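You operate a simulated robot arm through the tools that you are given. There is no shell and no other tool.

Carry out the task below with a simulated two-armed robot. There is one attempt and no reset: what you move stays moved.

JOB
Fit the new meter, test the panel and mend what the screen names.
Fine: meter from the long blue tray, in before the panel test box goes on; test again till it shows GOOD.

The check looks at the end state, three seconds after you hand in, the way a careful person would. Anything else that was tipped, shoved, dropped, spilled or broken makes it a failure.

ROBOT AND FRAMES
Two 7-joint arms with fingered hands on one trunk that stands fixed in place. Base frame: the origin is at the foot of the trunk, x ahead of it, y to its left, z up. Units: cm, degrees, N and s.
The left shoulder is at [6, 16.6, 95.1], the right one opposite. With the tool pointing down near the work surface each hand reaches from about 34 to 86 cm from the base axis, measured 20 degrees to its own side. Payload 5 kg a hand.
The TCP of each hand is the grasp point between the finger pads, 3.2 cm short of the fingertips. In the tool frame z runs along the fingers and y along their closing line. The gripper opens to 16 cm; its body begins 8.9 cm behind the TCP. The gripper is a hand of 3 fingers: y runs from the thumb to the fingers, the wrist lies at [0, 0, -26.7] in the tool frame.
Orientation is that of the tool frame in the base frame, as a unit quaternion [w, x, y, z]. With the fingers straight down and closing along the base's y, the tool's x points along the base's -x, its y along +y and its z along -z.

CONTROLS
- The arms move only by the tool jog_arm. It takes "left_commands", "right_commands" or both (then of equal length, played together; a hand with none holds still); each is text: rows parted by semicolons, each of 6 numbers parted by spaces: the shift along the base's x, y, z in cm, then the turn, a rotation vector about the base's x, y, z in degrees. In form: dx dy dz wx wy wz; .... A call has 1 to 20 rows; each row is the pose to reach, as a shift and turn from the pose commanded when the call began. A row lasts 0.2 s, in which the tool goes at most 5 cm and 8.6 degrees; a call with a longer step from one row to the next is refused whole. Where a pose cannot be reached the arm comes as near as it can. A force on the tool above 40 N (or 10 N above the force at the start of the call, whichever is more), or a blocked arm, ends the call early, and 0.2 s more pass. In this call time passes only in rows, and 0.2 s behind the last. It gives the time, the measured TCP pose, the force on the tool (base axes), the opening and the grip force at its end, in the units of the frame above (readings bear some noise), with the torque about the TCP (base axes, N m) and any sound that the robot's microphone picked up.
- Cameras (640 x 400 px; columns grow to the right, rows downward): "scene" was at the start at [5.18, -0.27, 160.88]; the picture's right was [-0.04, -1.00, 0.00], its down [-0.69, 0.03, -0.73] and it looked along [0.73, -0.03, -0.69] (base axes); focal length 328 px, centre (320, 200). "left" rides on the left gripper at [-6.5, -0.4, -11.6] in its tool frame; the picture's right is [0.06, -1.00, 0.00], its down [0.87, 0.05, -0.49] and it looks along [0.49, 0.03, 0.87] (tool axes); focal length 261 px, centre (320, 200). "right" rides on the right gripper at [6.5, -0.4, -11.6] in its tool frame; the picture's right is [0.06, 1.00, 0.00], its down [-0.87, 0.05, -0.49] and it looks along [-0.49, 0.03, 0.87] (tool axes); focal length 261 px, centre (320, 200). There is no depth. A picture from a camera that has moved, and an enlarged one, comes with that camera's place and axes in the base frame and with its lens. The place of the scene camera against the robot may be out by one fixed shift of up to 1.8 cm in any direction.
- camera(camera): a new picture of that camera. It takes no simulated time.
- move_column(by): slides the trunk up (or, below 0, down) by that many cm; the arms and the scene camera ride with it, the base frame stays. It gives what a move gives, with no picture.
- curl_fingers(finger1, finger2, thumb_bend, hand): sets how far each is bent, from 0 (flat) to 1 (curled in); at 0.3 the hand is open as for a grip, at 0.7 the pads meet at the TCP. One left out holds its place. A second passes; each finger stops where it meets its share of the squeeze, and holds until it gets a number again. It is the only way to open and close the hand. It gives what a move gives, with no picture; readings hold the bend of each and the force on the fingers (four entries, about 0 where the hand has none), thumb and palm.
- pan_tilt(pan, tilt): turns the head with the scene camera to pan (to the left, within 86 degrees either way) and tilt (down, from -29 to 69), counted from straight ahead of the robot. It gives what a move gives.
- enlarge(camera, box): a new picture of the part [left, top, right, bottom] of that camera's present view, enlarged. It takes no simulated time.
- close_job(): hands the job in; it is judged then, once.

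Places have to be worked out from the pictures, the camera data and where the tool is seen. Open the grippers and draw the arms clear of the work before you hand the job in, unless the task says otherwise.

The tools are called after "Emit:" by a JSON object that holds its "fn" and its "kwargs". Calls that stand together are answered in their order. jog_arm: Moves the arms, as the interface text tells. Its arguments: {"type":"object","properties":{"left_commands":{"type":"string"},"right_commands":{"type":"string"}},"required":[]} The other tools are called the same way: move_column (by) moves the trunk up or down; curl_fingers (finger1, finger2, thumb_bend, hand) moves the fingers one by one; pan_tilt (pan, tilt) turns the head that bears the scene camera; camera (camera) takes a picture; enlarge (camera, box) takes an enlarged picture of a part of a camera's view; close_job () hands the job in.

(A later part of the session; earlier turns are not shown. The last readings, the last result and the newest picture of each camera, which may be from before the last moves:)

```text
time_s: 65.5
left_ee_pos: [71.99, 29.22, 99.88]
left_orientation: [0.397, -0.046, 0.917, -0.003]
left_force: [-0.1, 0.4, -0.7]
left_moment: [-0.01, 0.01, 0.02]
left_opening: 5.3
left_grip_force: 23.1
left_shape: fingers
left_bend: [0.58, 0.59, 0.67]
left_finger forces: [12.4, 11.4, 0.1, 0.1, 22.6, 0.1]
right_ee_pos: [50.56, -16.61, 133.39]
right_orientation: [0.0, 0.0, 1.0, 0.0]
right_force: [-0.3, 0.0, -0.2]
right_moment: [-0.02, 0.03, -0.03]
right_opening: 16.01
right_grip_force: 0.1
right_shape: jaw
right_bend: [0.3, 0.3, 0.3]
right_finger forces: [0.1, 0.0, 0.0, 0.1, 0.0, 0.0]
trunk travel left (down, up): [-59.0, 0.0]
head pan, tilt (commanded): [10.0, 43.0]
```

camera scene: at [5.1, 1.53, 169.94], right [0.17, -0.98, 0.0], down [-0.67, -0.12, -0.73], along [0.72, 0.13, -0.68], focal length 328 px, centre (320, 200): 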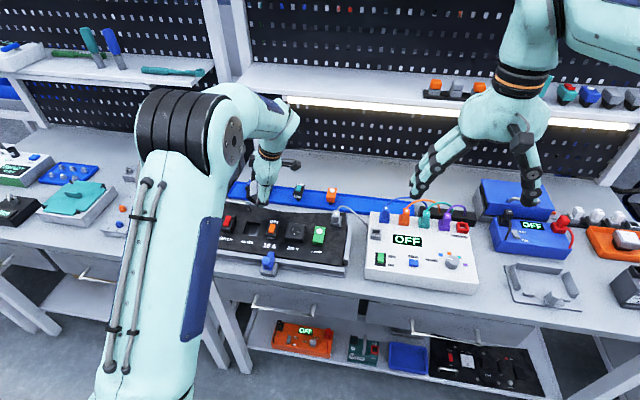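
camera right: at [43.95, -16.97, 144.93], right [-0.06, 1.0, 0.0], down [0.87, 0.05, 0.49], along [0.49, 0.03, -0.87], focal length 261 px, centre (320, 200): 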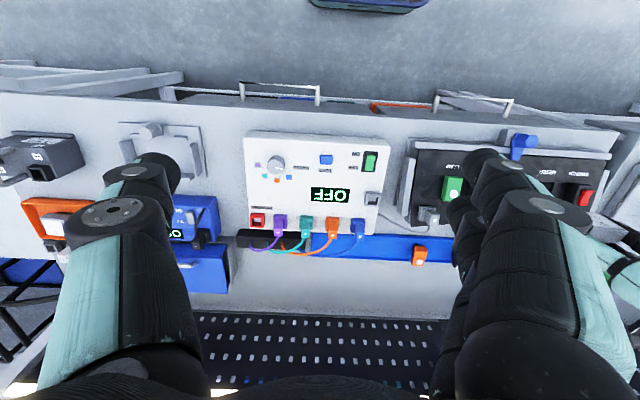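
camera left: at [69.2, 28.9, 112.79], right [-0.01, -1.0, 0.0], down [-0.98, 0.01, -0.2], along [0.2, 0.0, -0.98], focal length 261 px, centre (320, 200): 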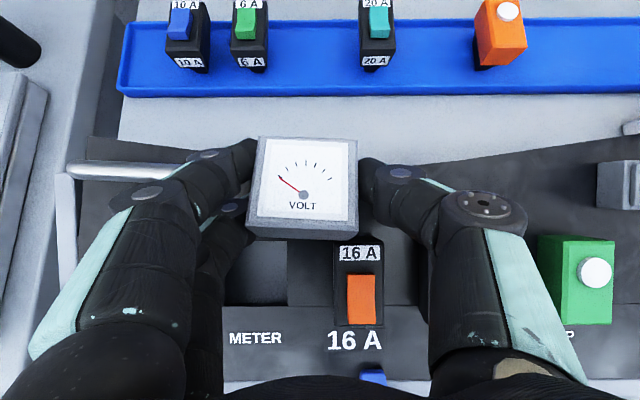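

No contact yet. I continue in small steps.

Emit:
{"fn": "jog_arm", "kwargs": {"left_commands": "0 0 -0.1 0 0 0; 0 0 -0.2 0 0 0"}}

Emit:
{"fn": "jog_arm", "kwargs": {"left_commands": "0 0 -0.1 0 0 0; 0 0 -0.2 0 0 0"}}

```text
time_s: 66.0
left_ee_pos: [72.04, 29.37, 99.8]
left_orientation: [0.398, -0.047, 0.916, -0.004]
left_force: [-0.1, 0.0, 1.0]
left_moment: [-0.04, -0.06, -0.02]
left_opening: 5.31
left_grip_force: 23.1
left_shape: fingers
left_bend: [0.58, 0.59, 0.67]
left_finger forces: [12.5, 11.4, 0.0, 0.0, 22.4, 0.0]
right_ee_pos: [50.4, -16.68, 133.48]
right_orientation: [0.0, -0.001, 1.0, 0.0]
right_force: [-0.8, -0.2, 0.1]
right_moment: [0.0, -0.03, -0.01]
right_opening: 16.0
right_grip_force: 0.2
right_shape: jaw
right_bend: [0.3, 0.3, 0.3]
right_finger forces: [0.1, 0.1, 0.0, 0.0, 0.0, 0.0]
trunk travel left (down, up): [-59.0, 0.0]
head pan, tilt (commanded): [10.0, 43.0]
```

```text
time_s: 66.7
left_ee_pos: [72.01, 29.2, 99.58]
left_orientation: [0.4, -0.046, 0.915, -0.002]
left_force: [-1.3, 3.2, 12.2]
left_moment: [0.1, -0.21, 0.06]
left_opening: 5.28
left_grip_force: 23.8
left_shape: fingers
left_bend: [0.58, 0.59, 0.67]
left_finger forces: [13.3, 11.7, 0.0, 0.0, 22.5, 0.0]
right_ee_pos: [50.42, -16.53, 133.43]
right_orientation: [0.0, 0.0, 1.0, 0.001]
right_force: [-0.1, 0.1, -0.4]
right_moment: [-0.03, 0.02, -0.05]
right_opening: 15.98
right_grip_force: 0.1
right_shape: jaw
right_bend: [0.3, 0.3, 0.3]
right_finger forces: [0.0, 0.1, 0.0, 0.1, 0.1, 0.1]
trunk travel left (down, up): [-59.0, 0.0]
head pan, tilt (commanded): [10.0, 43.0]
```

Touchdown (12 N). I relieve the pressure slightly and then open the fingers just a little.

Emit:
{"fn": "jog_arm", "kwargs": {"left_commands": "0 0 0.12 0 0 0"}}

Emit:
{"fn": "curl_fingers", "kwargs": {"hand": "left", "finger1": 0.56, "finger2": 0.56, "thumb_bend": 0.63}}

Emit:
{"fn": "enlarge", "kwargs": {"camera": "left", "box": [230, 120, 400, 250]}}

```text
time_s: 67.0
left_ee_pos: [71.95, 29.33, 99.61]
left_orientation: [0.398, -0.045, 0.916, -0.004]
left_force: [0.9, 2.5, 9.9]
left_moment: [0.04, -0.26, 0.06]
left_opening: 5.3
left_grip_force: 23.6
left_shape: fingers
left_bend: [0.58, 0.59, 0.67]
left_finger forces: [13.3, 11.5, 0.0, 0.0, 22.5, 0.0]
right_ee_pos: [50.58, -16.44, 133.5]
right_orientation: [0.0, 0.0, 1.0, 0.0]
right_force: [0.2, 0.0, 0.2]
right_moment: [0.02, -0.03, 0.02]
right_opening: 16.0
right_grip_force: 0.1
right_shape: jaw
right_bend: [0.3, 0.3, 0.3]
right_finger forces: [0.1, 0.1, 0.0, 0.0, 0.0, 0.0]
trunk travel left (down, up): [-59.0, 0.0]
head pan, tilt (commanded): [10.0, 43.0]
```

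```text
time_s: 68.0
left_ee_pos: [71.73, 29.18, 99.59]
left_orientation: [0.397, -0.046, 0.917, -0.004]
left_force: [-2.4, -0.8, 5.6]
left_moment: [0.15, 0.03, 0.09]
left_opening: 5.6
left_grip_force: 4.7
left_shape: fingers
left_bend: [0.54, 0.56, 0.63]
left_finger forces: [1.8, 5.1, 0.1, 0.0, 2.7, 0.0]
right_ee_pos: [50.52, -16.54, 133.31]
right_orientation: [-0.001, 0.0, 1.0, 0.001]
right_force: [-0.4, 1.1, 0.0]
right_moment: [-0.01, 0.02, -0.02]
right_opening: 15.98
right_grip_force: 0.1
right_shape: jaw
right_bend: [0.3, 0.3, 0.3]
right_finger forces: [0.1, 0.0, 0.0, 0.0, 0.0, 0.0]
trunk travel left (down, up): [-59.0, 0.0]
head pan, tilt (commanded): [10.0, 43.0]
```

```text
3.08 times, centred on (315, 185) of left
camera zoom: at [67.76, 28.81, 112.26], right [0.04, -1.0, 0.0], down [-0.95, -0.04, -0.3], along [0.3, 0.01, -0.95], focal length 802 px, centre (335, 246)
```

zoom: 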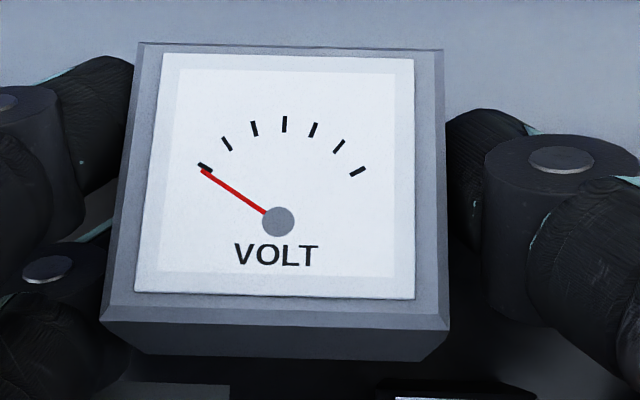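

The meter stays upright with a light grip. I open further, evenly.

Emit:
{"fn": "curl_fingers", "kwargs": {"hand": "left", "finger1": 0.52, "finger2": 0.52, "thumb_bend": 0.58}}

Emit:
{"fn": "enlarge", "kwargs": {"camera": "left", "box": [230, 120, 400, 250]}}

```text
time_s: 69.0
left_ee_pos: [71.89, 29.23, 99.63]
left_orientation: [0.397, -0.046, 0.917, -0.004]
left_force: [-0.8, -1.6, 4.4]
left_moment: [0.08, 0.04, 0.06]
left_opening: 6.87
left_grip_force: 2.1
left_shape: fingers
left_bend: [0.52, 0.55, 0.57]
left_finger forces: [0.0, 5.1, 0.0, 0.0, 0.0, 0.1]
right_ee_pos: [50.49, -16.65, 133.49]
right_orientation: [0.0, 0.0, 1.0, 0.001]
right_force: [0.1, -0.2, 1.5]
right_moment: [0.01, 0.02, -0.02]
right_opening: 16.01
right_grip_force: 0.1
right_shape: jaw
right_bend: [0.3, 0.3, 0.3]
right_finger forces: [0.1, 0.0, 0.0, 0.0, 0.0, 0.0]
trunk travel left (down, up): [-59.0, 0.0]
head pan, tilt (commanded): [10.0, 43.0]
```

```text
3.08 times, centred on (315, 185) of left
camera zoom: at [67.8, 28.8, 112.29], right [0.04, -1.0, 0.0], down [-0.95, -0.04, -0.3], along [0.3, 0.01, -0.95], focal length 802 px, centre (335, 246)
```

zoom: 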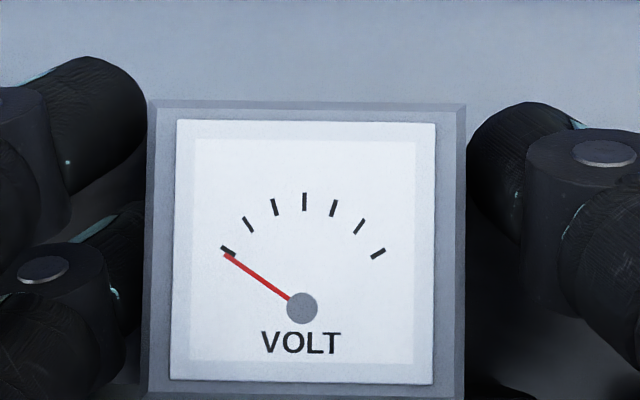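

The meter shifted as the fingers opened. I check the full view before doing more.

Emit:
{"fn": "camera", "kwargs": {"camera": "left"}}

Emit:
{"fn": "enlarge", "kwargs": {"camera": "scene", "box": [210, 150, 330, 240]}}

Emit:
{"fn": "enlarge", "kwargs": {"camera": "right", "box": [400, 100, 640, 280]}}

```text
taken
camera left: at [67.8, 28.8, 112.29], right [0.04, -1.0, 0.0], down [-0.95, -0.04, -0.3], along [0.3, 0.01, -0.95], focal length 261 px, centre (320, 200)
```

left: 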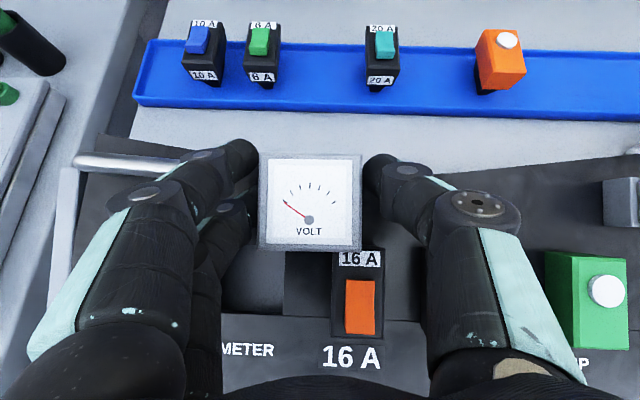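

```text
4.44 times, centred on (270, 195) of scene
camera zoom: at [5.04, 1.49, 169.94], right [0.17, -0.98, 0.0], down [-0.67, -0.12, -0.73], along [0.72, 0.13, -0.68], focal length 1459 px, centre (542, 222)
```

zoom: 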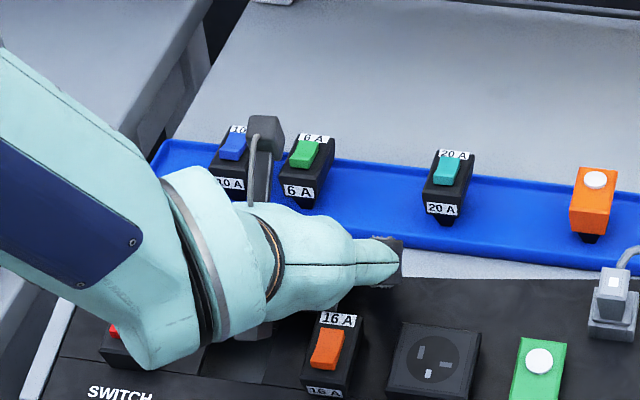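

```text
2.22 times, centred on (520, 190) of right
camera zoom: at [43.9, -16.99, 144.94], right [-0.06, 1.0, 0.0], down [0.87, 0.05, 0.49], along [0.49, 0.03, -0.87], focal length 579 px, centre (-124, 222)
```

zoom: 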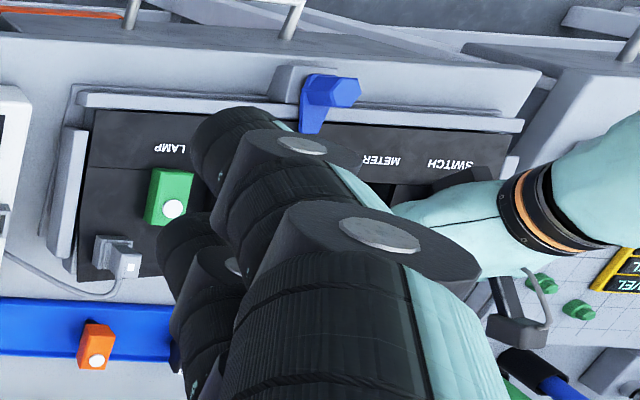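

The meter now leans about 17° toward the robot, apparently resting on the breaker's back edge; one finger touches the handle end. I slide the open hand back 2 cm along its axis so a new grip will hold only the upper body.

Emit:
{"fn": "jog_arm", "kwargs": {"left_commands": "-0.3 0 0.28 0 0 0; -0.6 0 0.56 0 0 0; -0.9 -0.03 0.84 0 0 0; -1.2 -0.05 1.12 0 0 0; -1.46 -0.06 1.37 0 0 0"}}

Emit:
{"fn": "camera", "kwargs": {"camera": "left"}}

Emit:
{"fn": "enlarge", "kwargs": {"camera": "left", "box": [220, 120, 420, 290]}}

```text
time_s: 70.2
left_ee_pos: [70.48, 29.24, 101.05]
left_orientation: [0.398, -0.047, 0.916, -0.002]
left_force: [-0.2, 0.4, -0.6]
left_moment: [0.02, -0.01, -0.03]
left_opening: 6.84
left_grip_force: 0.2
left_shape: fingers
left_bend: [0.52, 0.52, 0.57]
left_finger forces: [0.1, 0.1, 0.0, 0.0, 0.1, 0.0]
right_ee_pos: [50.48, -16.54, 133.25]
right_orientation: [0.0, 0.0, 1.0, 0.0]
right_force: [0.4, -0.1, 0.1]
right_moment: [0.04, -0.01, 0.0]
right_opening: 16.01
right_grip_force: 0.0
right_shape: jaw
right_bend: [0.3, 0.3, 0.3]
right_finger forces: [0.0, 0.0, 0.1, 0.0, 0.1, 0.1]
trunk travel left (down, up): [-59.0, 0.0]
head pan, tilt (commanded): [10.0, 43.0]
```

```text
taken
camera left: at [66.35, 28.78, 113.59], right [0.04, -1.0, 0.0], down [-0.95, -0.04, -0.3], along [0.3, 0.01, -0.95], focal length 261 px, centre (320, 200)
```

left: 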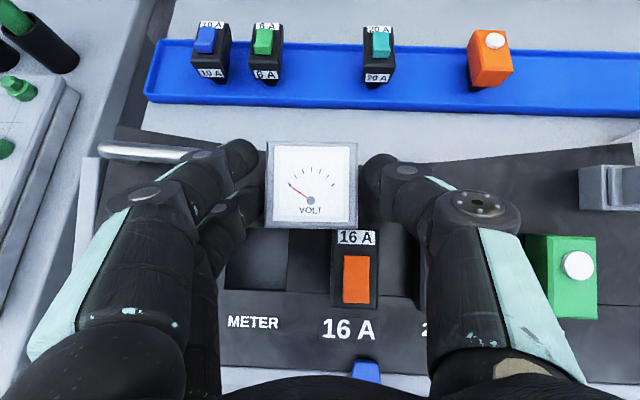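

```text
2.35 times, centred on (320, 205) of left
camera zoom: at [66.35, 28.78, 113.59], right [0.04, -1.0, 0.0], down [-0.95, -0.04, -0.3], along [0.3, 0.01, -0.95], focal length 613 px, centre (320, 188)
```

zoom: 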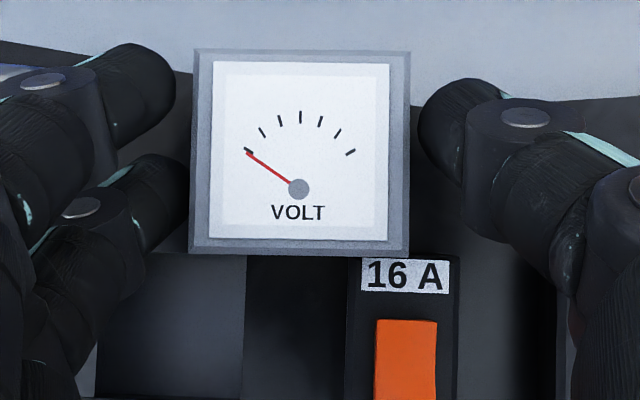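

The meter keeps its pose, centred between the fingers. I pre-close, then squeeze.

Emit:
{"fn": "curl_fingers", "kwargs": {"hand": "left", "finger1": 0.565, "finger2": 0.565, "thumb_bend": 0.59}}

Emit:
{"fn": "curl_fingers", "kwargs": {"hand": "left", "finger1": 0.85, "finger2": 0.85, "thumb_bend": 0.85}}

Emit:
{"fn": "enlarge", "kwargs": {"camera": "left", "box": [220, 120, 420, 290]}}

```text
time_s: 71.2
left_ee_pos: [70.42, 29.18, 100.9]
left_orientation: [0.397, -0.047, 0.917, -0.003]
left_force: [-0.7, -0.6, -0.4]
left_moment: [0.02, 0.0, 0.0]
left_opening: 6.03
left_grip_force: 1.8
left_shape: fingers
left_bend: [0.55, 0.55, 0.59]
left_finger forces: [0.5, 1.2, 0.0, 0.0, 1.7, 0.0]
right_ee_pos: [50.51, -16.58, 133.46]
right_orientation: [0.0, 0.0, 1.0, 0.0]
right_force: [-0.3, -0.2, 0.6]
right_moment: [0.0, 0.03, 0.0]
right_opening: 16.0
right_grip_force: 0.1
right_shape: jaw
right_bend: [0.3, 0.3, 0.3]
right_finger forces: [0.0, 0.1, 0.0, 0.0, 0.0, 0.0]
trunk travel left (down, up): [-59.0, 0.0]
head pan, tilt (commanded): [10.0, 43.0]
```

```text
time_s: 72.2
left_ee_pos: [70.49, 29.07, 101.02]
left_orientation: [0.399, -0.045, 0.916, -0.004]
left_force: [6.8, -1.0, 1.9]
left_moment: [-0.04, -0.28, 0.1]
left_opening: 5.55
left_grip_force: 25.3
left_shape: fingers
left_bend: [0.55, 0.53, 0.65]
left_finger forces: [11.3, 13.0, 0.0, 0.0, 26.2, 0.0]
right_ee_pos: [50.59, -16.57, 133.29]
right_orientation: [0.0, -0.001, 1.0, 0.0]
right_force: [0.7, -0.8, -0.9]
right_moment: [-0.02, 0.02, -0.04]
right_opening: 15.97
right_grip_force: 0.0
right_shape: jaw
right_bend: [0.3, 0.3, 0.3]
right_finger forces: [0.0, 0.1, 0.1, 0.1, 0.0, 0.0]
trunk travel left (down, up): [-59.0, 0.0]
head pan, tilt (commanded): [10.0, 43.0]
```

```text
2.35 times, centred on (320, 205) of left
camera zoom: at [66.44, 28.74, 113.63], right [0.04, -1.0, 0.0], down [-0.95, -0.04, -0.3], along [0.3, 0.01, -0.95], focal length 613 px, centre (320, 188)
```

zoom: 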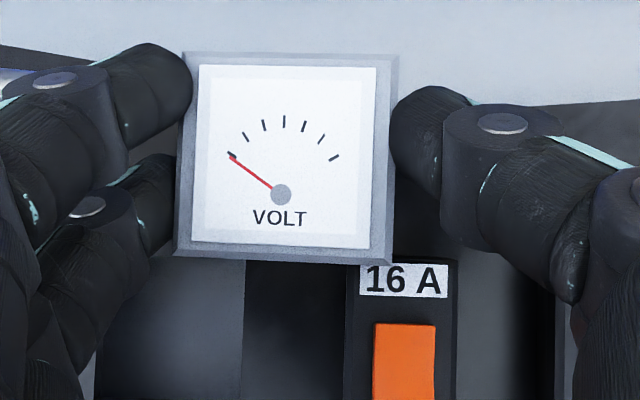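

Gripped at 25 N, well balanced. I lift slowly, then pitch the dial level (17.7°).

Emit:
{"fn": "jog_arm", "kwargs": {"left_commands": "0 0 0.3 0 0 0; 0 0 0.8 0 0 0; 0 0 1.5 0 0 0; 0 0 2.3 0 0 0; 0 0 3.1 0 0 0; 0 0 4 0 0 0; 0 0 5 0 0 0; 0 0 5.5 0.1 3 0.1; 0 0 5.5 0.2 6 0.3; 0 0 5.5 0.4 9 0.4; 0 0 5.5 0.5 12 0.5; 0 0 5.5 0.6 15 0.7; 0 0 5.5 0.7 17.7 0.8"}}

Emit:
{"fn": "camera", "kwargs": {"camera": "left"}}

Emit:
{"fn": "enlarge", "kwargs": {"camera": "left", "box": [220, 120, 420, 290]}}

```text
time_s: 75.0
left_ee_pos: [70.37, 29.06, 106.51]
left_orientation: [0.251, -0.05, 0.967, 0.012]
left_force: [1.0, -0.6, -1.0]
left_moment: [-0.01, 0.0, 0.01]
left_opening: 5.39
left_grip_force: 24.9
left_shape: fingers
left_bend: [0.55, 0.53, 0.66]
left_finger forces: [9.7, 14.3, 0.0, 0.0, 25.4, 0.0]
right_ee_pos: [50.5, -16.69, 133.46]
right_orientation: [0.0, -0.001, 1.0, 0.0]
right_force: [-0.5, 0.0, 1.0]
right_moment: [0.05, -0.01, -0.02]
right_opening: 15.98
right_grip_force: 0.1
right_shape: jaw
right_bend: [0.3, 0.3, 0.3]
right_finger forces: [0.0, 0.1, 0.0, 0.0, 0.1, 0.0]
trunk travel left (down, up): [-59.0, 0.0]
head pan, tilt (commanded): [10.0, 43.0]
```

```text
taken
camera left: at [70.43, 28.57, 119.78], right [0.05, -1.0, -0.03], down [-1.0, -0.05, 0.01], along [-0.01, 0.03, -1.0], focal length 261 px, centre (320, 200)
```

left: 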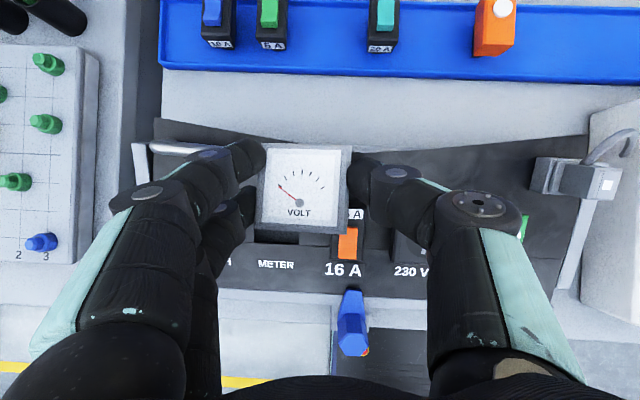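

```text
2.35 times, centred on (320, 205) of left
camera zoom: at [70.43, 28.57, 119.78], right [0.05, -1.0, -0.03], down [-1.0, -0.05, 0.01], along [-0.01, 0.03, -1.0], focal length 613 px, centre (320, 188)
```

zoom: 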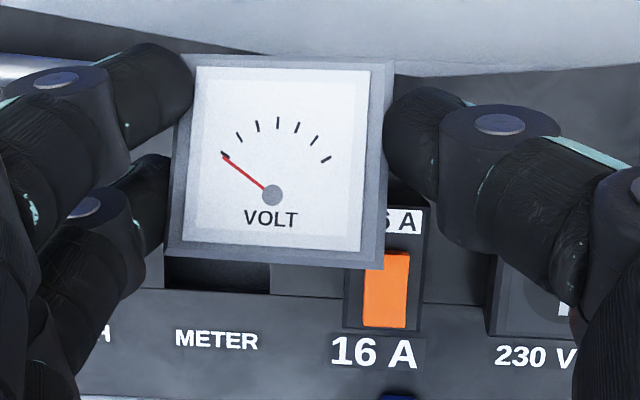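

The dial is level and square with the panel; the meter is centred near (70.95, 30.05). I move it over the slot at about (67.85, 33.1).

Emit:
{"fn": "jog_arm", "kwargs": {"left_commands": "-0.5 0.5 0 0 0 0; -1.1 1.1 0 0 0 0; -1.8 1.8 0 0 0 0; -2.5 2.5 0 0 0 0; -3.1 3.05 0 0 0 0"}}

Emit:
{"fn": "camera", "kwargs": {"camera": "left"}}

Emit:
{"fn": "enlarge", "kwargs": {"camera": "left", "box": [220, 120, 420, 290]}}

Emit:
{"fn": "enlarge", "kwargs": {"camera": "scene", "box": [190, 150, 310, 250]}}

```text
time_s: 76.2
left_ee_pos: [67.28, 32.28, 106.52]
left_orientation: [0.252, -0.049, 0.967, 0.012]
left_force: [0.1, -0.7, 0.4]
left_moment: [-0.03, -0.02, 0.04]
left_opening: 5.38
left_grip_force: 24.4
left_shape: fingers
left_bend: [0.55, 0.53, 0.66]
left_finger forces: [9.7, 14.4, 0.1, 0.0, 25.4, 0.0]
right_ee_pos: [50.45, -16.56, 133.29]
right_orientation: [0.0, -0.001, 1.0, -0.001]
right_force: [0.1, -0.3, 0.1]
right_moment: [-0.02, 0.01, 0.01]
right_opening: 15.98
right_grip_force: 0.1
right_shape: jaw
right_bend: [0.3, 0.3, 0.3]
right_finger forces: [0.0, 0.0, 0.0, 0.0, 0.1, 0.1]
trunk travel left (down, up): [-59.0, 0.0]
head pan, tilt (commanded): [10.0, 43.0]
```

```text
taken
camera left: at [67.24, 31.78, 119.74], right [0.05, -1.0, -0.03], down [-1.0, -0.05, 0.01], along [-0.01, 0.03, -1.0], focal length 261 px, centre (320, 200)
```

left: 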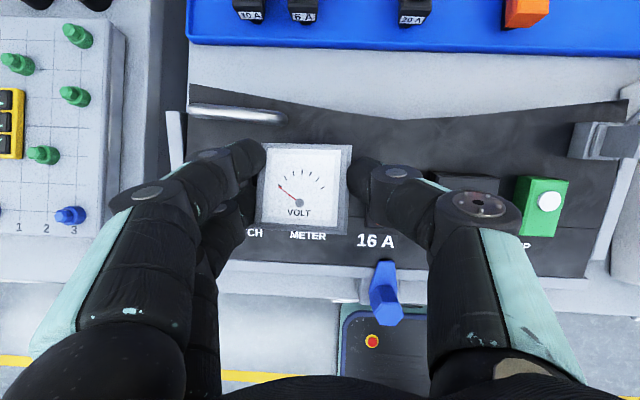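

```text
2.35 times, centred on (320, 205) of left
camera zoom: at [67.24, 31.78, 119.74], right [0.05, -1.0, -0.03], down [-1.0, -0.05, 0.01], along [-0.01, 0.03, -1.0], focal length 613 px, centre (320, 188)
```

zoom: 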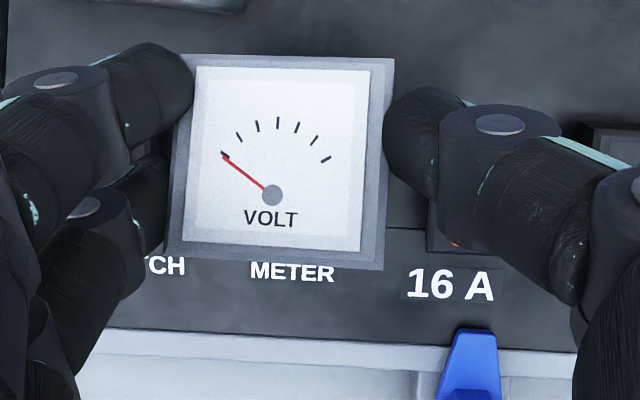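

```text
4.00 times, centred on (250, 200) of scene
camera zoom: at [5.08, 1.55, 169.94], right [0.17, -0.98, 0.0], down [-0.67, -0.12, -0.73], along [0.72, 0.13, -0.68], focal length 1313 px, centre (600, 200)
```

zoom: 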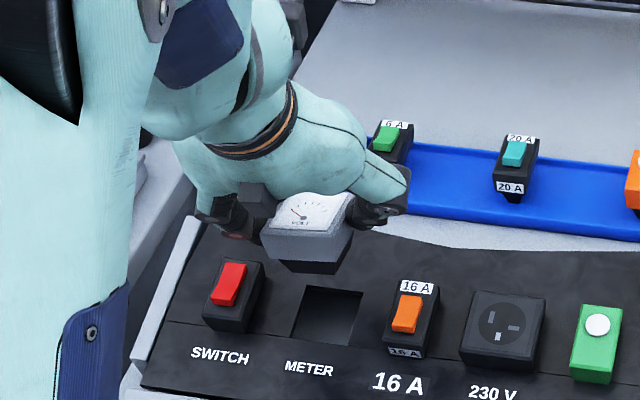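

The meter hangs right over the slot at about (67.8, 33.25). I lower it straight so the tapered plug enters the slot.

Emit:
{"fn": "jog_arm", "kwargs": {"left_commands": "0 0.03 -1 0 0 0; 0 0.05 -2 0 0 0; 0 0.05 -3 0 0 0; 0 0.05 -4 0 0 0; 0 0.05 -5 0 0 0; 0 0.05 -5.7 0 0 0; 0 0.05 -6.2 0 0 0"}}

Emit:
{"fn": "camera", "kwargs": {"camera": "left"}}

Emit:
{"fn": "enlarge", "kwargs": {"camera": "scene", "box": [190, 150, 310, 250]}}

```text
time_s: 77.8
left_ee_pos: [67.4, 32.21, 100.4]
left_orientation: [0.251, -0.049, 0.967, 0.011]
left_force: [0.0, 0.3, 0.2]
left_moment: [-0.04, -0.01, -0.02]
left_opening: 5.38
left_grip_force: 24.6
left_shape: fingers
left_bend: [0.55, 0.53, 0.66]
left_finger forces: [9.8, 14.4, 0.0, 0.1, 25.9, 0.1]
right_ee_pos: [50.43, -16.61, 133.49]
right_orientation: [0.001, 0.0, 1.0, 0.0]
right_force: [-0.4, 0.5, -0.4]
right_moment: [-0.03, 0.01, 0.0]
right_opening: 15.99
right_grip_force: 0.0
right_shape: jaw
right_bend: [0.3, 0.3, 0.3]
right_finger forces: [0.0, 0.1, 0.1, 0.1, 0.0, 0.0]
trunk travel left (down, up): [-59.0, 0.0]
head pan, tilt (commanded): [10.0, 43.0]
```

```text
taken
camera left: at [67.32, 31.69, 113.57], right [0.05, -1.0, -0.03], down [-1.0, -0.05, 0.01], along [-0.01, 0.03, -1.0], focal length 261 px, centre (320, 200)
```

left: 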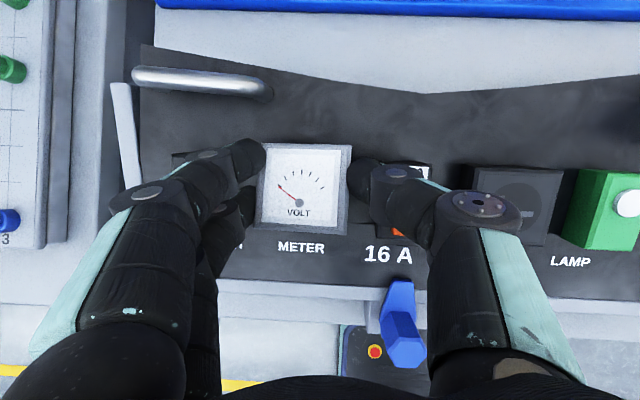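

```text
4.00 times, centred on (250, 200) of scene
camera zoom: at [5.1, 1.53, 169.94], right [0.17, -0.98, 0.0], down [-0.67, -0.12, -0.73], along [0.72, 0.13, -0.68], focal length 1313 px, centre (600, 200)
```

zoom: 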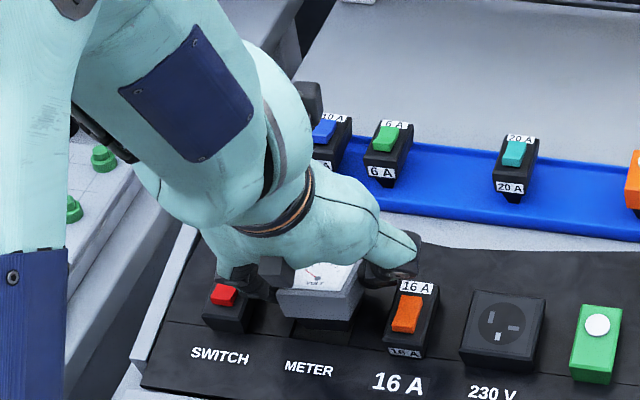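

No contact yet and the plug seems to be entering. I zoom in for alignment and lower further in small steps.

Emit:
{"fn": "enlarge", "kwargs": {"camera": "scene", "box": [240, 195, 310, 245]}}

Emit:
{"fn": "jog_arm", "kwargs": {"left_commands": "0 0 -0.2 0 0 0; 0 0 -0.4 0 0 0; 0 0 -0.6 0 0 0"}}

Emit:
{"fn": "enlarge", "kwargs": {"camera": "scene", "box": [240, 195, 310, 245]}}

Emit:
{"fn": "enlarge", "kwargs": {"camera": "left", "box": [220, 120, 420, 290]}}

```text
8.00 times, centred on (275, 220) of scene
camera zoom: at [5.1, 1.53, 169.94], right [0.17, -0.98, 0.0], down [-0.67, -0.12, -0.73], along [0.72, 0.13, -0.68], focal length 2627 px, centre (680, 40)
```

zoom: 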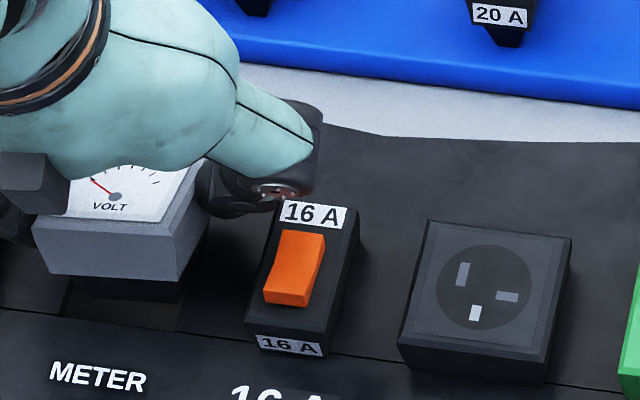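

```text
time_s: 78.7
left_ee_pos: [67.41, 32.1, 100.07]
left_orientation: [0.254, -0.051, 0.966, 0.013]
left_force: [-0.6, 0.2, 20.3]
left_moment: [-0.15, -0.37, 0.01]
left_opening: 5.34
left_grip_force: 32.4
left_shape: fingers
left_bend: [0.55, 0.51, 0.68]
left_finger forces: [14.6, 16.9, 0.1, 0.0, 33.2, 0.0]
right_ee_pos: [50.36, -16.67, 133.52]
right_orientation: [0.001, 0.0, 1.0, 0.001]
right_force: [-1.4, 0.5, 0.1]
right_moment: [0.01, -0.05, -0.01]
right_opening: 15.99
right_grip_force: 0.0
right_shape: jaw
right_bend: [0.3, 0.3, 0.3]
right_finger forces: [0.1, 0.0, 0.0, 0.1, 0.0, 0.0]
trunk travel left (down, up): [-59.0, 0.0]
head pan, tilt (commanded): [10.0, 43.0]
```

```text
8.00 times, centred on (275, 220) of scene
camera zoom: at [4.9, 1.45, 169.97], right [0.17, -0.98, 0.0], down [-0.67, -0.12, -0.73], along [0.72, 0.13, -0.68], focal length 2627 px, centre (680, 40)
```

zoom: 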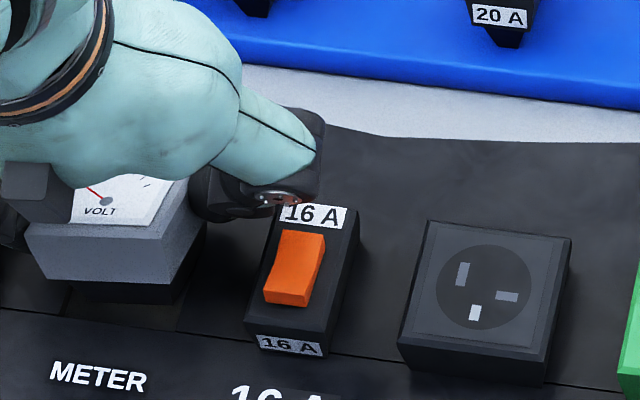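

```text
2.35 times, centred on (320, 205) of left
camera zoom: at [67.27, 31.64, 113.21], right [0.05, -1.0, -0.03], down [-1.0, -0.05, 0.0], along [0.0, 0.03, -1.0], focal length 613 px, centre (320, 188)
```

zoom: 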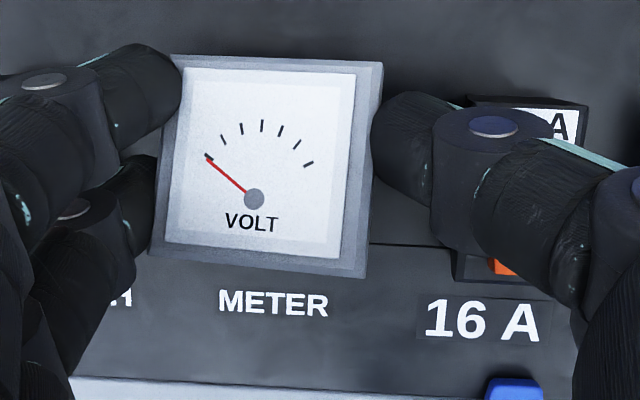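

Contact of 20 N came near (69.2, 31.4), which suggests the plug's back-right corner is catching the slot rim. I back up a centimetre and look at the tilt.

Emit:
{"fn": "jog_arm", "kwargs": {"left_commands": "0 0 0.4 0 0 0; 0 0 0.8 0 0 0; 0 0 1.2 0 0 0; 0 0 1.6 0 0 0"}}

Emit:
{"fn": "enlarge", "kwargs": {"camera": "left", "box": [220, 120, 420, 290]}}

Emit:
{"fn": "enlarge", "kwargs": {"camera": "scene", "box": [235, 190, 305, 240]}}

```text
time_s: 79.7
left_ee_pos: [67.23, 32.09, 101.27]
left_orientation: [0.252, -0.05, 0.966, 0.012]
left_force: [0.9, -0.5, -0.8]
left_moment: [-0.02, 0.01, 0.02]
left_opening: 5.28
left_grip_force: 23.9
left_shape: fingers
left_bend: [0.55, 0.51, 0.68]
left_finger forces: [9.4, 13.8, 0.1, 0.0, 24.4, 0.0]
right_ee_pos: [50.64, -16.6, 133.39]
right_orientation: [-0.001, 0.0, 1.0, 0.0]
right_force: [0.3, -0.3, 0.5]
right_moment: [-0.02, 0.01, -0.02]
right_opening: 15.98
right_grip_force: 0.1
right_shape: jaw
right_bend: [0.3, 0.3, 0.3]
right_finger forces: [0.0, 0.1, 0.0, 0.1, 0.0, 0.1]
trunk travel left (down, up): [-59.0, 0.0]
head pan, tilt (commanded): [10.0, 43.0]
```

```text
2.35 times, centred on (320, 205) of left
camera zoom: at [67.26, 31.68, 114.5], right [0.05, -1.0, -0.03], down [-1.0, -0.05, 0.01], along [-0.01, 0.03, -1.0], focal length 613 px, centre (320, 188)
```

zoom: 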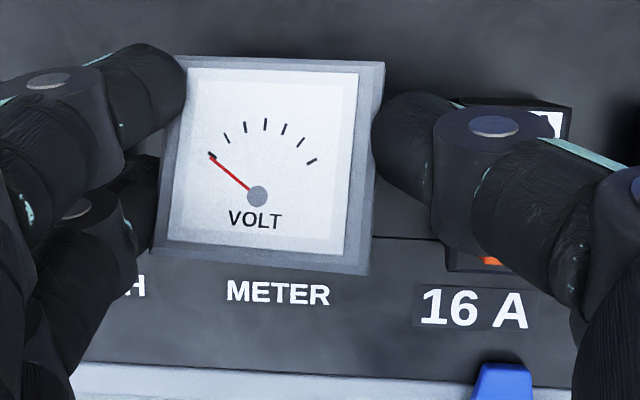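

```text
8.00 times, centred on (270, 215) of scene
camera zoom: at [5.1, 1.52, 169.93], right [0.17, -0.98, 0.0], down [-0.67, -0.12, -0.73], along [0.72, 0.13, -0.68], focal length 2627 px, centre (720, 80)
```

zoom: 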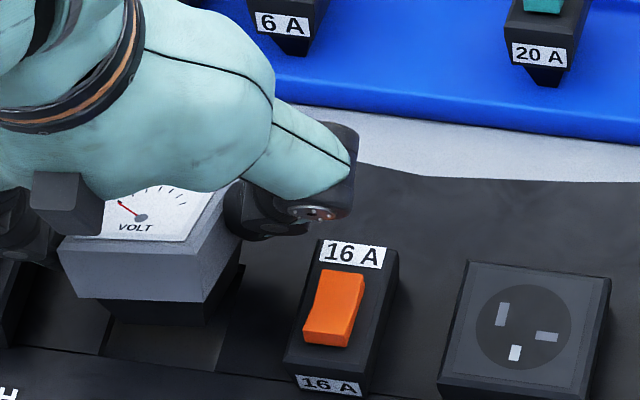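

The meter has tilted in the hand (right side and front up by about 8–9°). I correct that with the wrist and look again.

Emit:
{"fn": "jog_arm", "kwargs": {"left_commands": "0 0 0.5 2.5 -2 0; 0 0 1 5 -4.5 0; 0 0 1 9 -8 0"}}

Emit:
{"fn": "camera", "kwargs": {"camera": "left"}}

Emit:
{"fn": "enlarge", "kwargs": {"camera": "left", "box": [220, 120, 420, 290]}}

Emit:
{"fn": "enlarge", "kwargs": {"camera": "scene", "box": [235, 190, 305, 240]}}

```text
time_s: 80.5
left_ee_pos: [67.37, 32.21, 102.26]
left_orientation: [0.322, -0.03, 0.943, 0.084]
left_force: [0.2, 0.5, -0.7]
left_moment: [0.01, 0.01, 0.02]
left_opening: 4.61
left_grip_force: 25.6
left_shape: fingers
left_bend: [0.58, 0.51, 0.68]
left_finger forces: [12.9, 15.4, 0.0, 0.0, 22.6, 0.1]
right_ee_pos: [50.5, -16.61, 133.48]
right_orientation: [0.0, 0.0, 1.0, 0.0]
right_force: [0.1, 1.0, -0.4]
right_moment: [0.0, -0.01, -0.01]
right_opening: 15.97
right_grip_force: 0.1
right_shape: jaw
right_bend: [0.3, 0.3, 0.3]
right_finger forces: [0.1, 0.0, 0.0, 0.0, 0.1, 0.1]
trunk travel left (down, up): [-59.0, 0.0]
head pan, tilt (commanded): [10.0, 43.0]
```

```text
taken
camera left: at [65.44, 29.61, 115.15], right [0.06, -0.98, -0.18], down [-0.99, -0.04, -0.14], along [0.13, 0.18, -0.97], focal length 261 px, centre (320, 200)
```

left: 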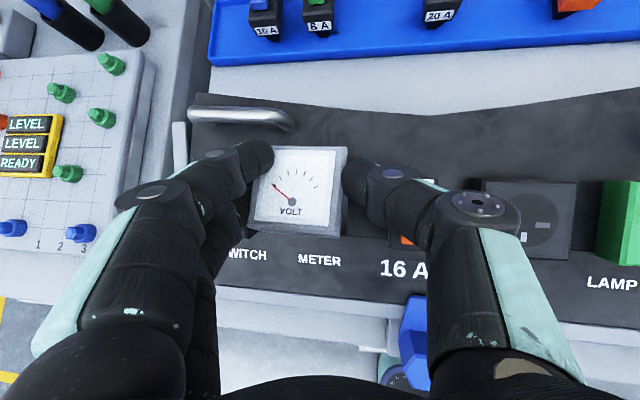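

```text
2.35 times, centred on (320, 205) of left
camera zoom: at [65.44, 29.61, 115.15], right [0.06, -0.98, -0.18], down [-0.99, -0.04, -0.14], along [0.13, 0.18, -0.97], focal length 613 px, centre (320, 188)
```

zoom: 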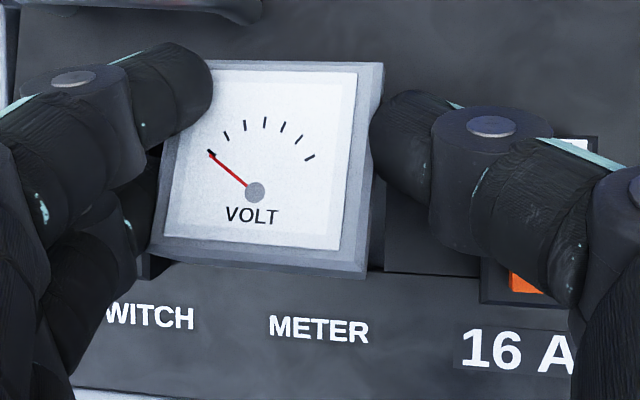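

```text
8.00 times, centred on (270, 215) of scene
camera zoom: at [5.11, 1.53, 169.94], right [0.17, -0.98, 0.0], down [-0.67, -0.12, -0.73], along [0.72, 0.13, -0.68], focal length 2627 px, centre (720, 80)
```

zoom: 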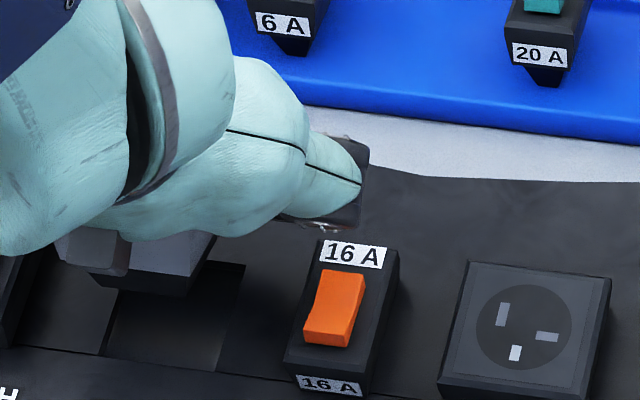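

One finger seems to have slipped onto the dial's corner. I zoom in to see the grip before doing anything.

Emit:
{"fn": "enlarge", "kwargs": {"camera": "left", "box": [250, 130, 370, 250]}}

```text
3.33 times, centred on (310, 190) of left
camera zoom: at [65.44, 29.61, 115.15], right [0.06, -0.98, -0.18], down [-0.99, -0.04, -0.14], along [0.13, 0.18, -0.97], focal length 869 px, centre (353, 233)
```

zoom: 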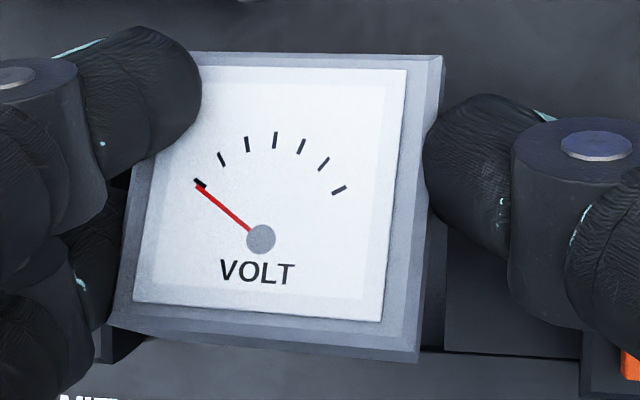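

The meter is still held. I zoom the scene camera strongly onto the plug and slot to judge their relative position.

Emit:
{"fn": "enlarge", "kwargs": {"camera": "scene", "box": [240, 210, 275, 240]}}

Emit:
{"fn": "enlarge", "kwargs": {"camera": "left", "box": [240, 120, 400, 290]}}

```text
13.33 times, centred on (258, 225) of scene
camera zoom: at [5.11, 1.53, 169.94], right [0.17, -0.98, 0.0], down [-0.67, -0.12, -0.73], along [0.72, 0.13, -0.68], focal length 4378 px, centre (1153, -133)
```

zoom: 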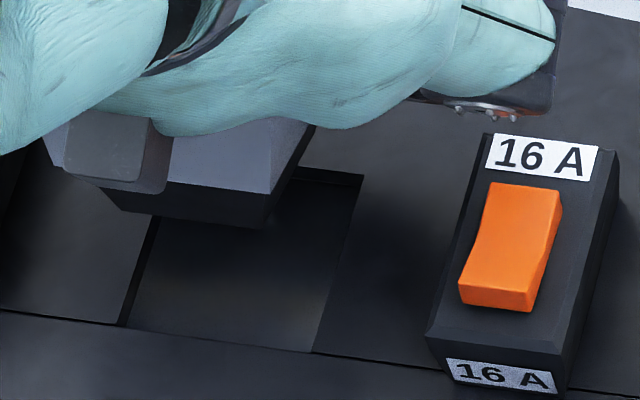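

```text
2.35 times, centred on (320, 205) of left
camera zoom: at [65.44, 29.61, 115.15], right [0.06, -0.98, -0.18], down [-0.99, -0.04, -0.14], along [0.13, 0.18, -0.97], focal length 613 px, centre (320, 188)
```

zoom: 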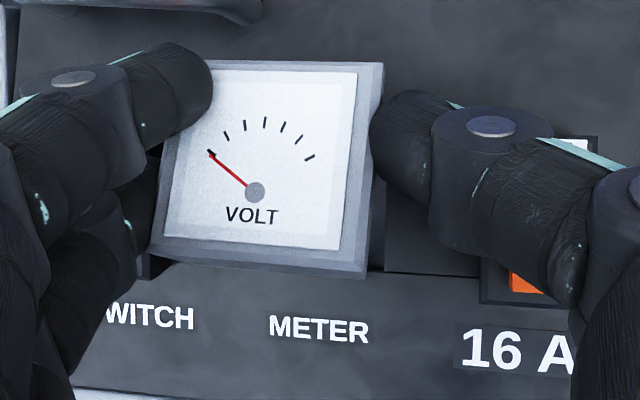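

The 13× view shows the plug is short (about 1.4 cm, tapered) and was still above the panel; the earlier contact was a fingertip on the switch's top. The meter is about 0.4 cm too far toward the switch. I level it and shift it to be centred over the slot.

Emit:
{"fn": "jog_arm", "kwargs": {"left_commands": "-0.15 -0.15 0 0 -2 0; -0.3 -0.3 0 0 -4 0; -0.4 -0.45 0 0 -6 0"}}

Emit:
{"fn": "enlarge", "kwargs": {"camera": "left", "box": [250, 130, 370, 250]}}

Emit:
{"fn": "enlarge", "kwargs": {"camera": "scene", "box": [240, 210, 275, 240]}}

```text
time_s: 81.2
left_ee_pos: [66.96, 31.75, 102.33]
left_orientation: [0.372, -0.036, 0.924, 0.083]
left_force: [0.7, 0.2, -0.6]
left_moment: [-0.02, 0.0, -0.05]
left_opening: 4.55
left_grip_force: 25.2
left_shape: fingers
left_bend: [0.58, 0.51, 0.68]
left_finger forces: [13.0, 15.4, 0.0, 0.0, 22.6, 0.0]
right_ee_pos: [50.55, -16.44, 133.43]
right_orientation: [0.0, 0.0, 1.0, 0.0]
right_force: [0.8, -0.6, 0.6]
right_moment: [0.0, -0.03, -0.01]
right_opening: 16.02
right_grip_force: 0.1
right_shape: jaw
right_bend: [0.3, 0.3, 0.3]
right_finger forces: [0.0, 0.0, 0.0, 0.1, 0.0, 0.0]
trunk travel left (down, up): [-59.0, 0.0]
head pan, tilt (commanded): [10.0, 43.0]
```

```text
3.33 times, centred on (310, 190) of left
camera zoom: at [63.76, 29.16, 114.99], right [0.08, -0.98, -0.17], down [-0.97, -0.04, -0.24], along [0.23, 0.18, -0.95], focal length 869 px, centre (353, 233)
```

zoom: 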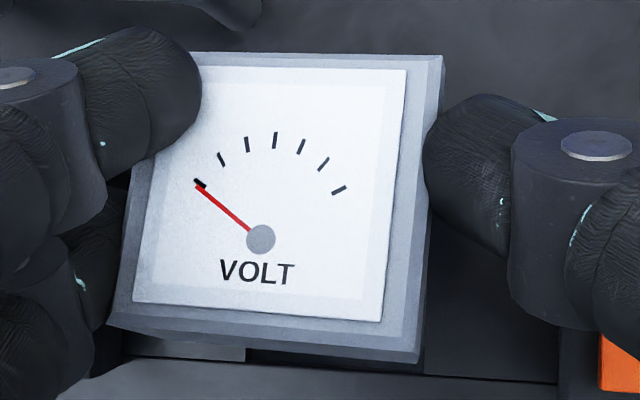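

```text
13.33 times, centred on (258, 225) of scene
camera zoom: at [5.1, 1.57, 169.94], right [0.17, -0.98, 0.0], down [-0.67, -0.12, -0.73], along [0.72, 0.13, -0.68], focal length 4378 px, centre (1153, -133)
```

zoom: 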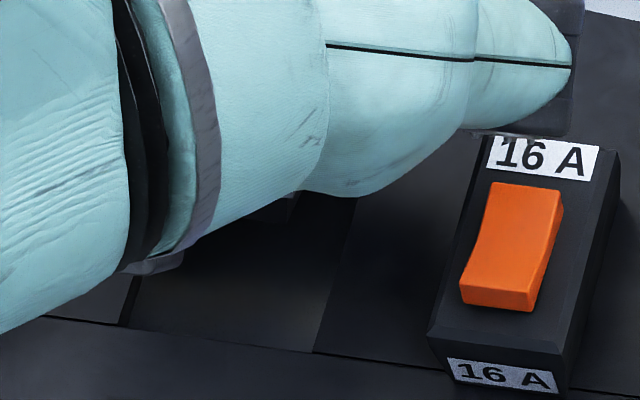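

The slot's left edge shows beside the meter as expected. I lower in small steps, watching the force to see whether the fingers pass between the neighbours.

Emit:
{"fn": "jog_arm", "kwargs": {"left_commands": "0 0 -0.5 0 0 0; 0 0 -1 0 0 0; 0 0 -1.5 0 0 0; 0 0 -1.9 0 0 0; 0 0 -2.2 0 0 0"}}

Emit:
{"fn": "camera", "kwargs": {"camera": "left"}}

```text
time_s: 82.5
left_ee_pos: [66.99, 31.79, 100.06]
left_orientation: [0.371, -0.035, 0.924, 0.082]
left_force: [0.3, 0.3, -1.5]
left_moment: [0.0, 0.02, -0.04]
left_opening: 4.6
left_grip_force: 26.0
left_shape: fingers
left_bend: [0.58, 0.51, 0.68]
left_finger forces: [13.0, 15.4, 0.0, 0.0, 22.6, 0.0]
right_ee_pos: [50.61, -16.52, 133.49]
right_orientation: [0.0, 0.0, 1.0, 0.0]
right_force: [0.4, 0.1, 0.7]
right_moment: [-0.03, -0.01, -0.03]
right_opening: 15.99
right_grip_force: 0.1
right_shape: jaw
right_bend: [0.3, 0.3, 0.3]
right_finger forces: [0.0, 0.1, 0.0, 0.1, 0.0, 0.1]
trunk travel left (down, up): [-59.0, 0.0]
head pan, tilt (commanded): [10.0, 43.0]
```

```text
taken
camera left: at [63.8, 29.15, 112.72], right [0.08, -0.98, -0.17], down [-0.97, -0.04, -0.24], along [0.23, 0.18, -0.96], focal length 261 px, centre (320, 200)
```

left: 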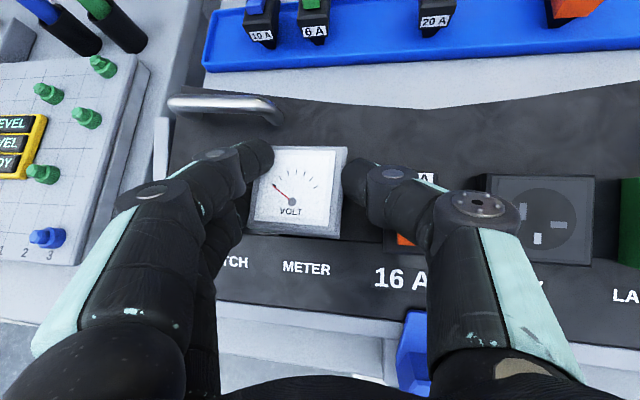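

No contact at the former stopping height. I continue lowering.

Emit:
{"fn": "jog_arm", "kwargs": {"left_commands": "0 0 -0.25 0 0 0; 0 0 -0.5 0 0 0; 0 0 -0.75 0 0 0"}}

Emit:
{"fn": "enlarge", "kwargs": {"camera": "left", "box": [220, 120, 420, 290]}}

Emit:
{"fn": "enlarge", "kwargs": {"camera": "scene", "box": [230, 200, 300, 250]}}

```text
time_s: 83.2
left_ee_pos: [66.89, 31.72, 99.32]
left_orientation: [0.371, -0.035, 0.924, 0.081]
left_force: [0.2, 0.7, -1.6]
left_moment: [-0.01, 0.03, 0.01]
left_opening: 4.6
left_grip_force: 25.5
left_shape: fingers
left_bend: [0.58, 0.51, 0.68]
left_finger forces: [13.0, 15.4, 0.0, 0.0, 22.5, 0.0]
right_ee_pos: [50.68, -16.43, 133.37]
right_orientation: [-0.001, 0.0, 1.0, 0.0]
right_force: [0.1, 0.1, 0.3]
right_moment: [0.01, -0.02, 0.0]
right_opening: 15.99
right_grip_force: 0.1
right_shape: jaw
right_bend: [0.3, 0.3, 0.3]
right_finger forces: [0.0, 0.0, 0.0, 0.0, 0.0, 0.1]
trunk travel left (down, up): [-59.0, 0.0]
head pan, tilt (commanded): [10.0, 43.0]
```

```text
2.35 times, centred on (320, 205) of left
camera zoom: at [63.8, 29.16, 112.0], right [0.08, -0.98, -0.17], down [-0.97, -0.04, -0.24], along [0.23, 0.18, -0.96], focal length 613 px, centre (320, 188)
```

zoom: 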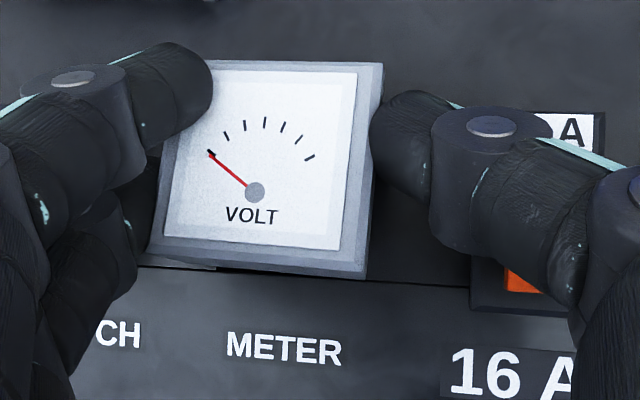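

```text
8.00 times, centred on (265, 225) of scene
camera zoom: at [5.12, 1.55, 169.94], right [0.17, -0.98, 0.0], down [-0.67, -0.12, -0.73], along [0.72, 0.13, -0.68], focal length 2627 px, centre (760, 0)
```

zoom: 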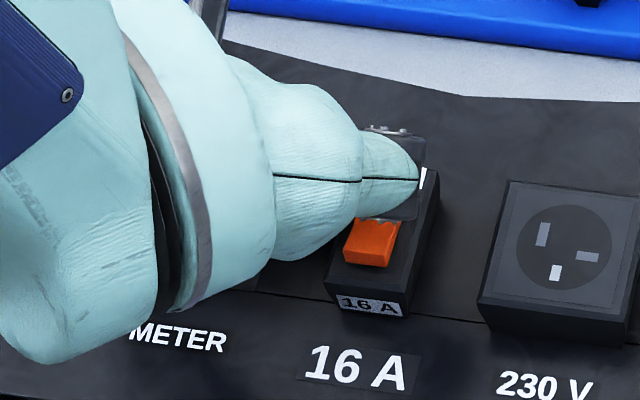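

Still free. I keep lowering in small steps.

Emit:
{"fn": "jog_arm", "kwargs": {"left_commands": "0 -0.1 -0.2 0 0 0; 0 -0.2 -0.4 0 0 0"}}

Emit:
{"fn": "jog_arm", "kwargs": {"left_commands": "0 0 -0.2 0 0 0; 0 0 -0.4 0 0 0"}}

Emit:
{"fn": "enlarge", "kwargs": {"camera": "left", "box": [220, 120, 420, 290]}}

```text
time_s: 83.8
left_ee_pos: [66.98, 31.64, 98.97]
left_orientation: [0.371, -0.037, 0.924, 0.084]
left_force: [0.4, 2.5, 1.4]
left_moment: [0.13, -0.08, 0.06]
left_opening: 4.58
left_grip_force: 26.3
left_shape: fingers
left_bend: [0.58, 0.51, 0.68]
left_finger forces: [13.8, 17.1, 0.1, 0.0, 21.6, 0.1]
right_ee_pos: [50.55, -16.57, 133.36]
right_orientation: [0.0, 0.0, 1.0, 0.0]
right_force: [0.4, 0.1, 0.4]
right_moment: [0.01, 0.02, 0.01]
right_opening: 15.98
right_grip_force: 0.0
right_shape: jaw
right_bend: [0.3, 0.3, 0.3]
right_finger forces: [0.1, 0.1, 0.0, 0.0, 0.0, 0.1]
trunk travel left (down, up): [-59.0, 0.0]
head pan, tilt (commanded): [10.0, 43.0]
```

```text
time_s: 84.5
left_ee_pos: [66.98, 31.7, 98.59]
left_orientation: [0.372, -0.035, 0.924, 0.082]
left_force: [-2.6, 7.9, 6.4]
left_moment: [0.33, -0.05, 0.31]
left_opening: 4.6
left_grip_force: 26.4
left_shape: fingers
left_bend: [0.57, 0.51, 0.68]
left_finger forces: [15.0, 17.8, 0.0, 0.0, 19.7, 0.0]
right_ee_pos: [50.42, -16.47, 133.45]
right_orientation: [0.0, 0.0, 1.0, 0.001]
right_force: [-0.7, 0.0, -0.3]
right_moment: [-0.01, -0.02, 0.04]
right_opening: 15.95
right_grip_force: 0.1
right_shape: jaw
right_bend: [0.3, 0.3, 0.3]
right_finger forces: [0.0, 0.0, 0.0, 0.1, 0.0, 0.0]
trunk travel left (down, up): [-59.0, 0.0]
head pan, tilt (commanded): [10.0, 43.0]
```

```text
2.35 times, centred on (320, 205) of left
camera zoom: at [63.69, 29.09, 111.32], right [0.08, -0.98, -0.17], down [-0.97, -0.04, -0.25], along [0.23, 0.18, -0.95], focal length 613 px, centre (320, 188)
```

zoom: 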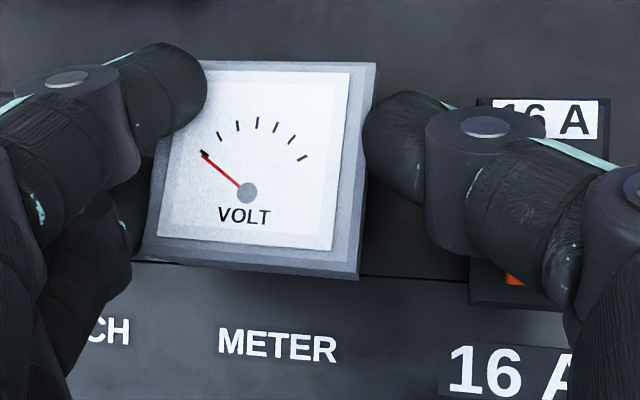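

A side force of 8 N toward +y shows the thumb touching the breaker. I shift back +0.3 cm in y and recheck.

Emit:
{"fn": "jog_arm", "kwargs": {"left_commands": "0 0.15 0 0 0 0; 0 0.3 0 0 0 0"}}

Emit:
{"fn": "camera", "kwargs": {"camera": "left"}}

```text
time_s: 85.0
left_ee_pos: [66.93, 31.73, 98.54]
left_orientation: [0.37, -0.035, 0.925, 0.082]
left_force: [-4.5, 1.5, 4.7]
left_moment: [0.03, 0.08, 0.16]
left_opening: 4.59
left_grip_force: 27.4
left_shape: fingers
left_bend: [0.57, 0.51, 0.68]
left_finger forces: [13.2, 15.8, 0.0, 0.1, 25.4, 0.1]
right_ee_pos: [50.47, -16.54, 133.36]
right_orientation: [0.001, 0.0, 1.0, 0.0]
right_force: [0.0, 0.4, -0.1]
right_moment: [0.02, -0.01, 0.0]
right_opening: 15.99
right_grip_force: 0.0
right_shape: jaw
right_bend: [0.3, 0.3, 0.3]
right_finger forces: [0.1, 0.0, 0.1, 0.1, 0.0, 0.0]
trunk travel left (down, up): [-59.0, 0.0]
head pan, tilt (commanded): [10.0, 43.0]
```

```text
taken
camera left: at [63.68, 29.19, 111.2], right [0.08, -0.98, -0.17], down [-0.97, -0.04, -0.24], along [0.23, 0.18, -0.96], focal length 261 px, centre (320, 200)
```

left: 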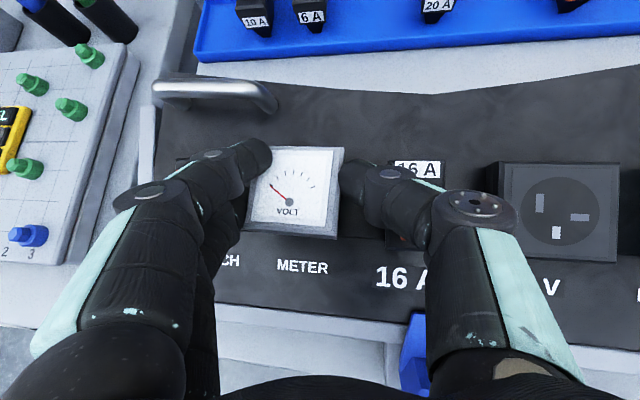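

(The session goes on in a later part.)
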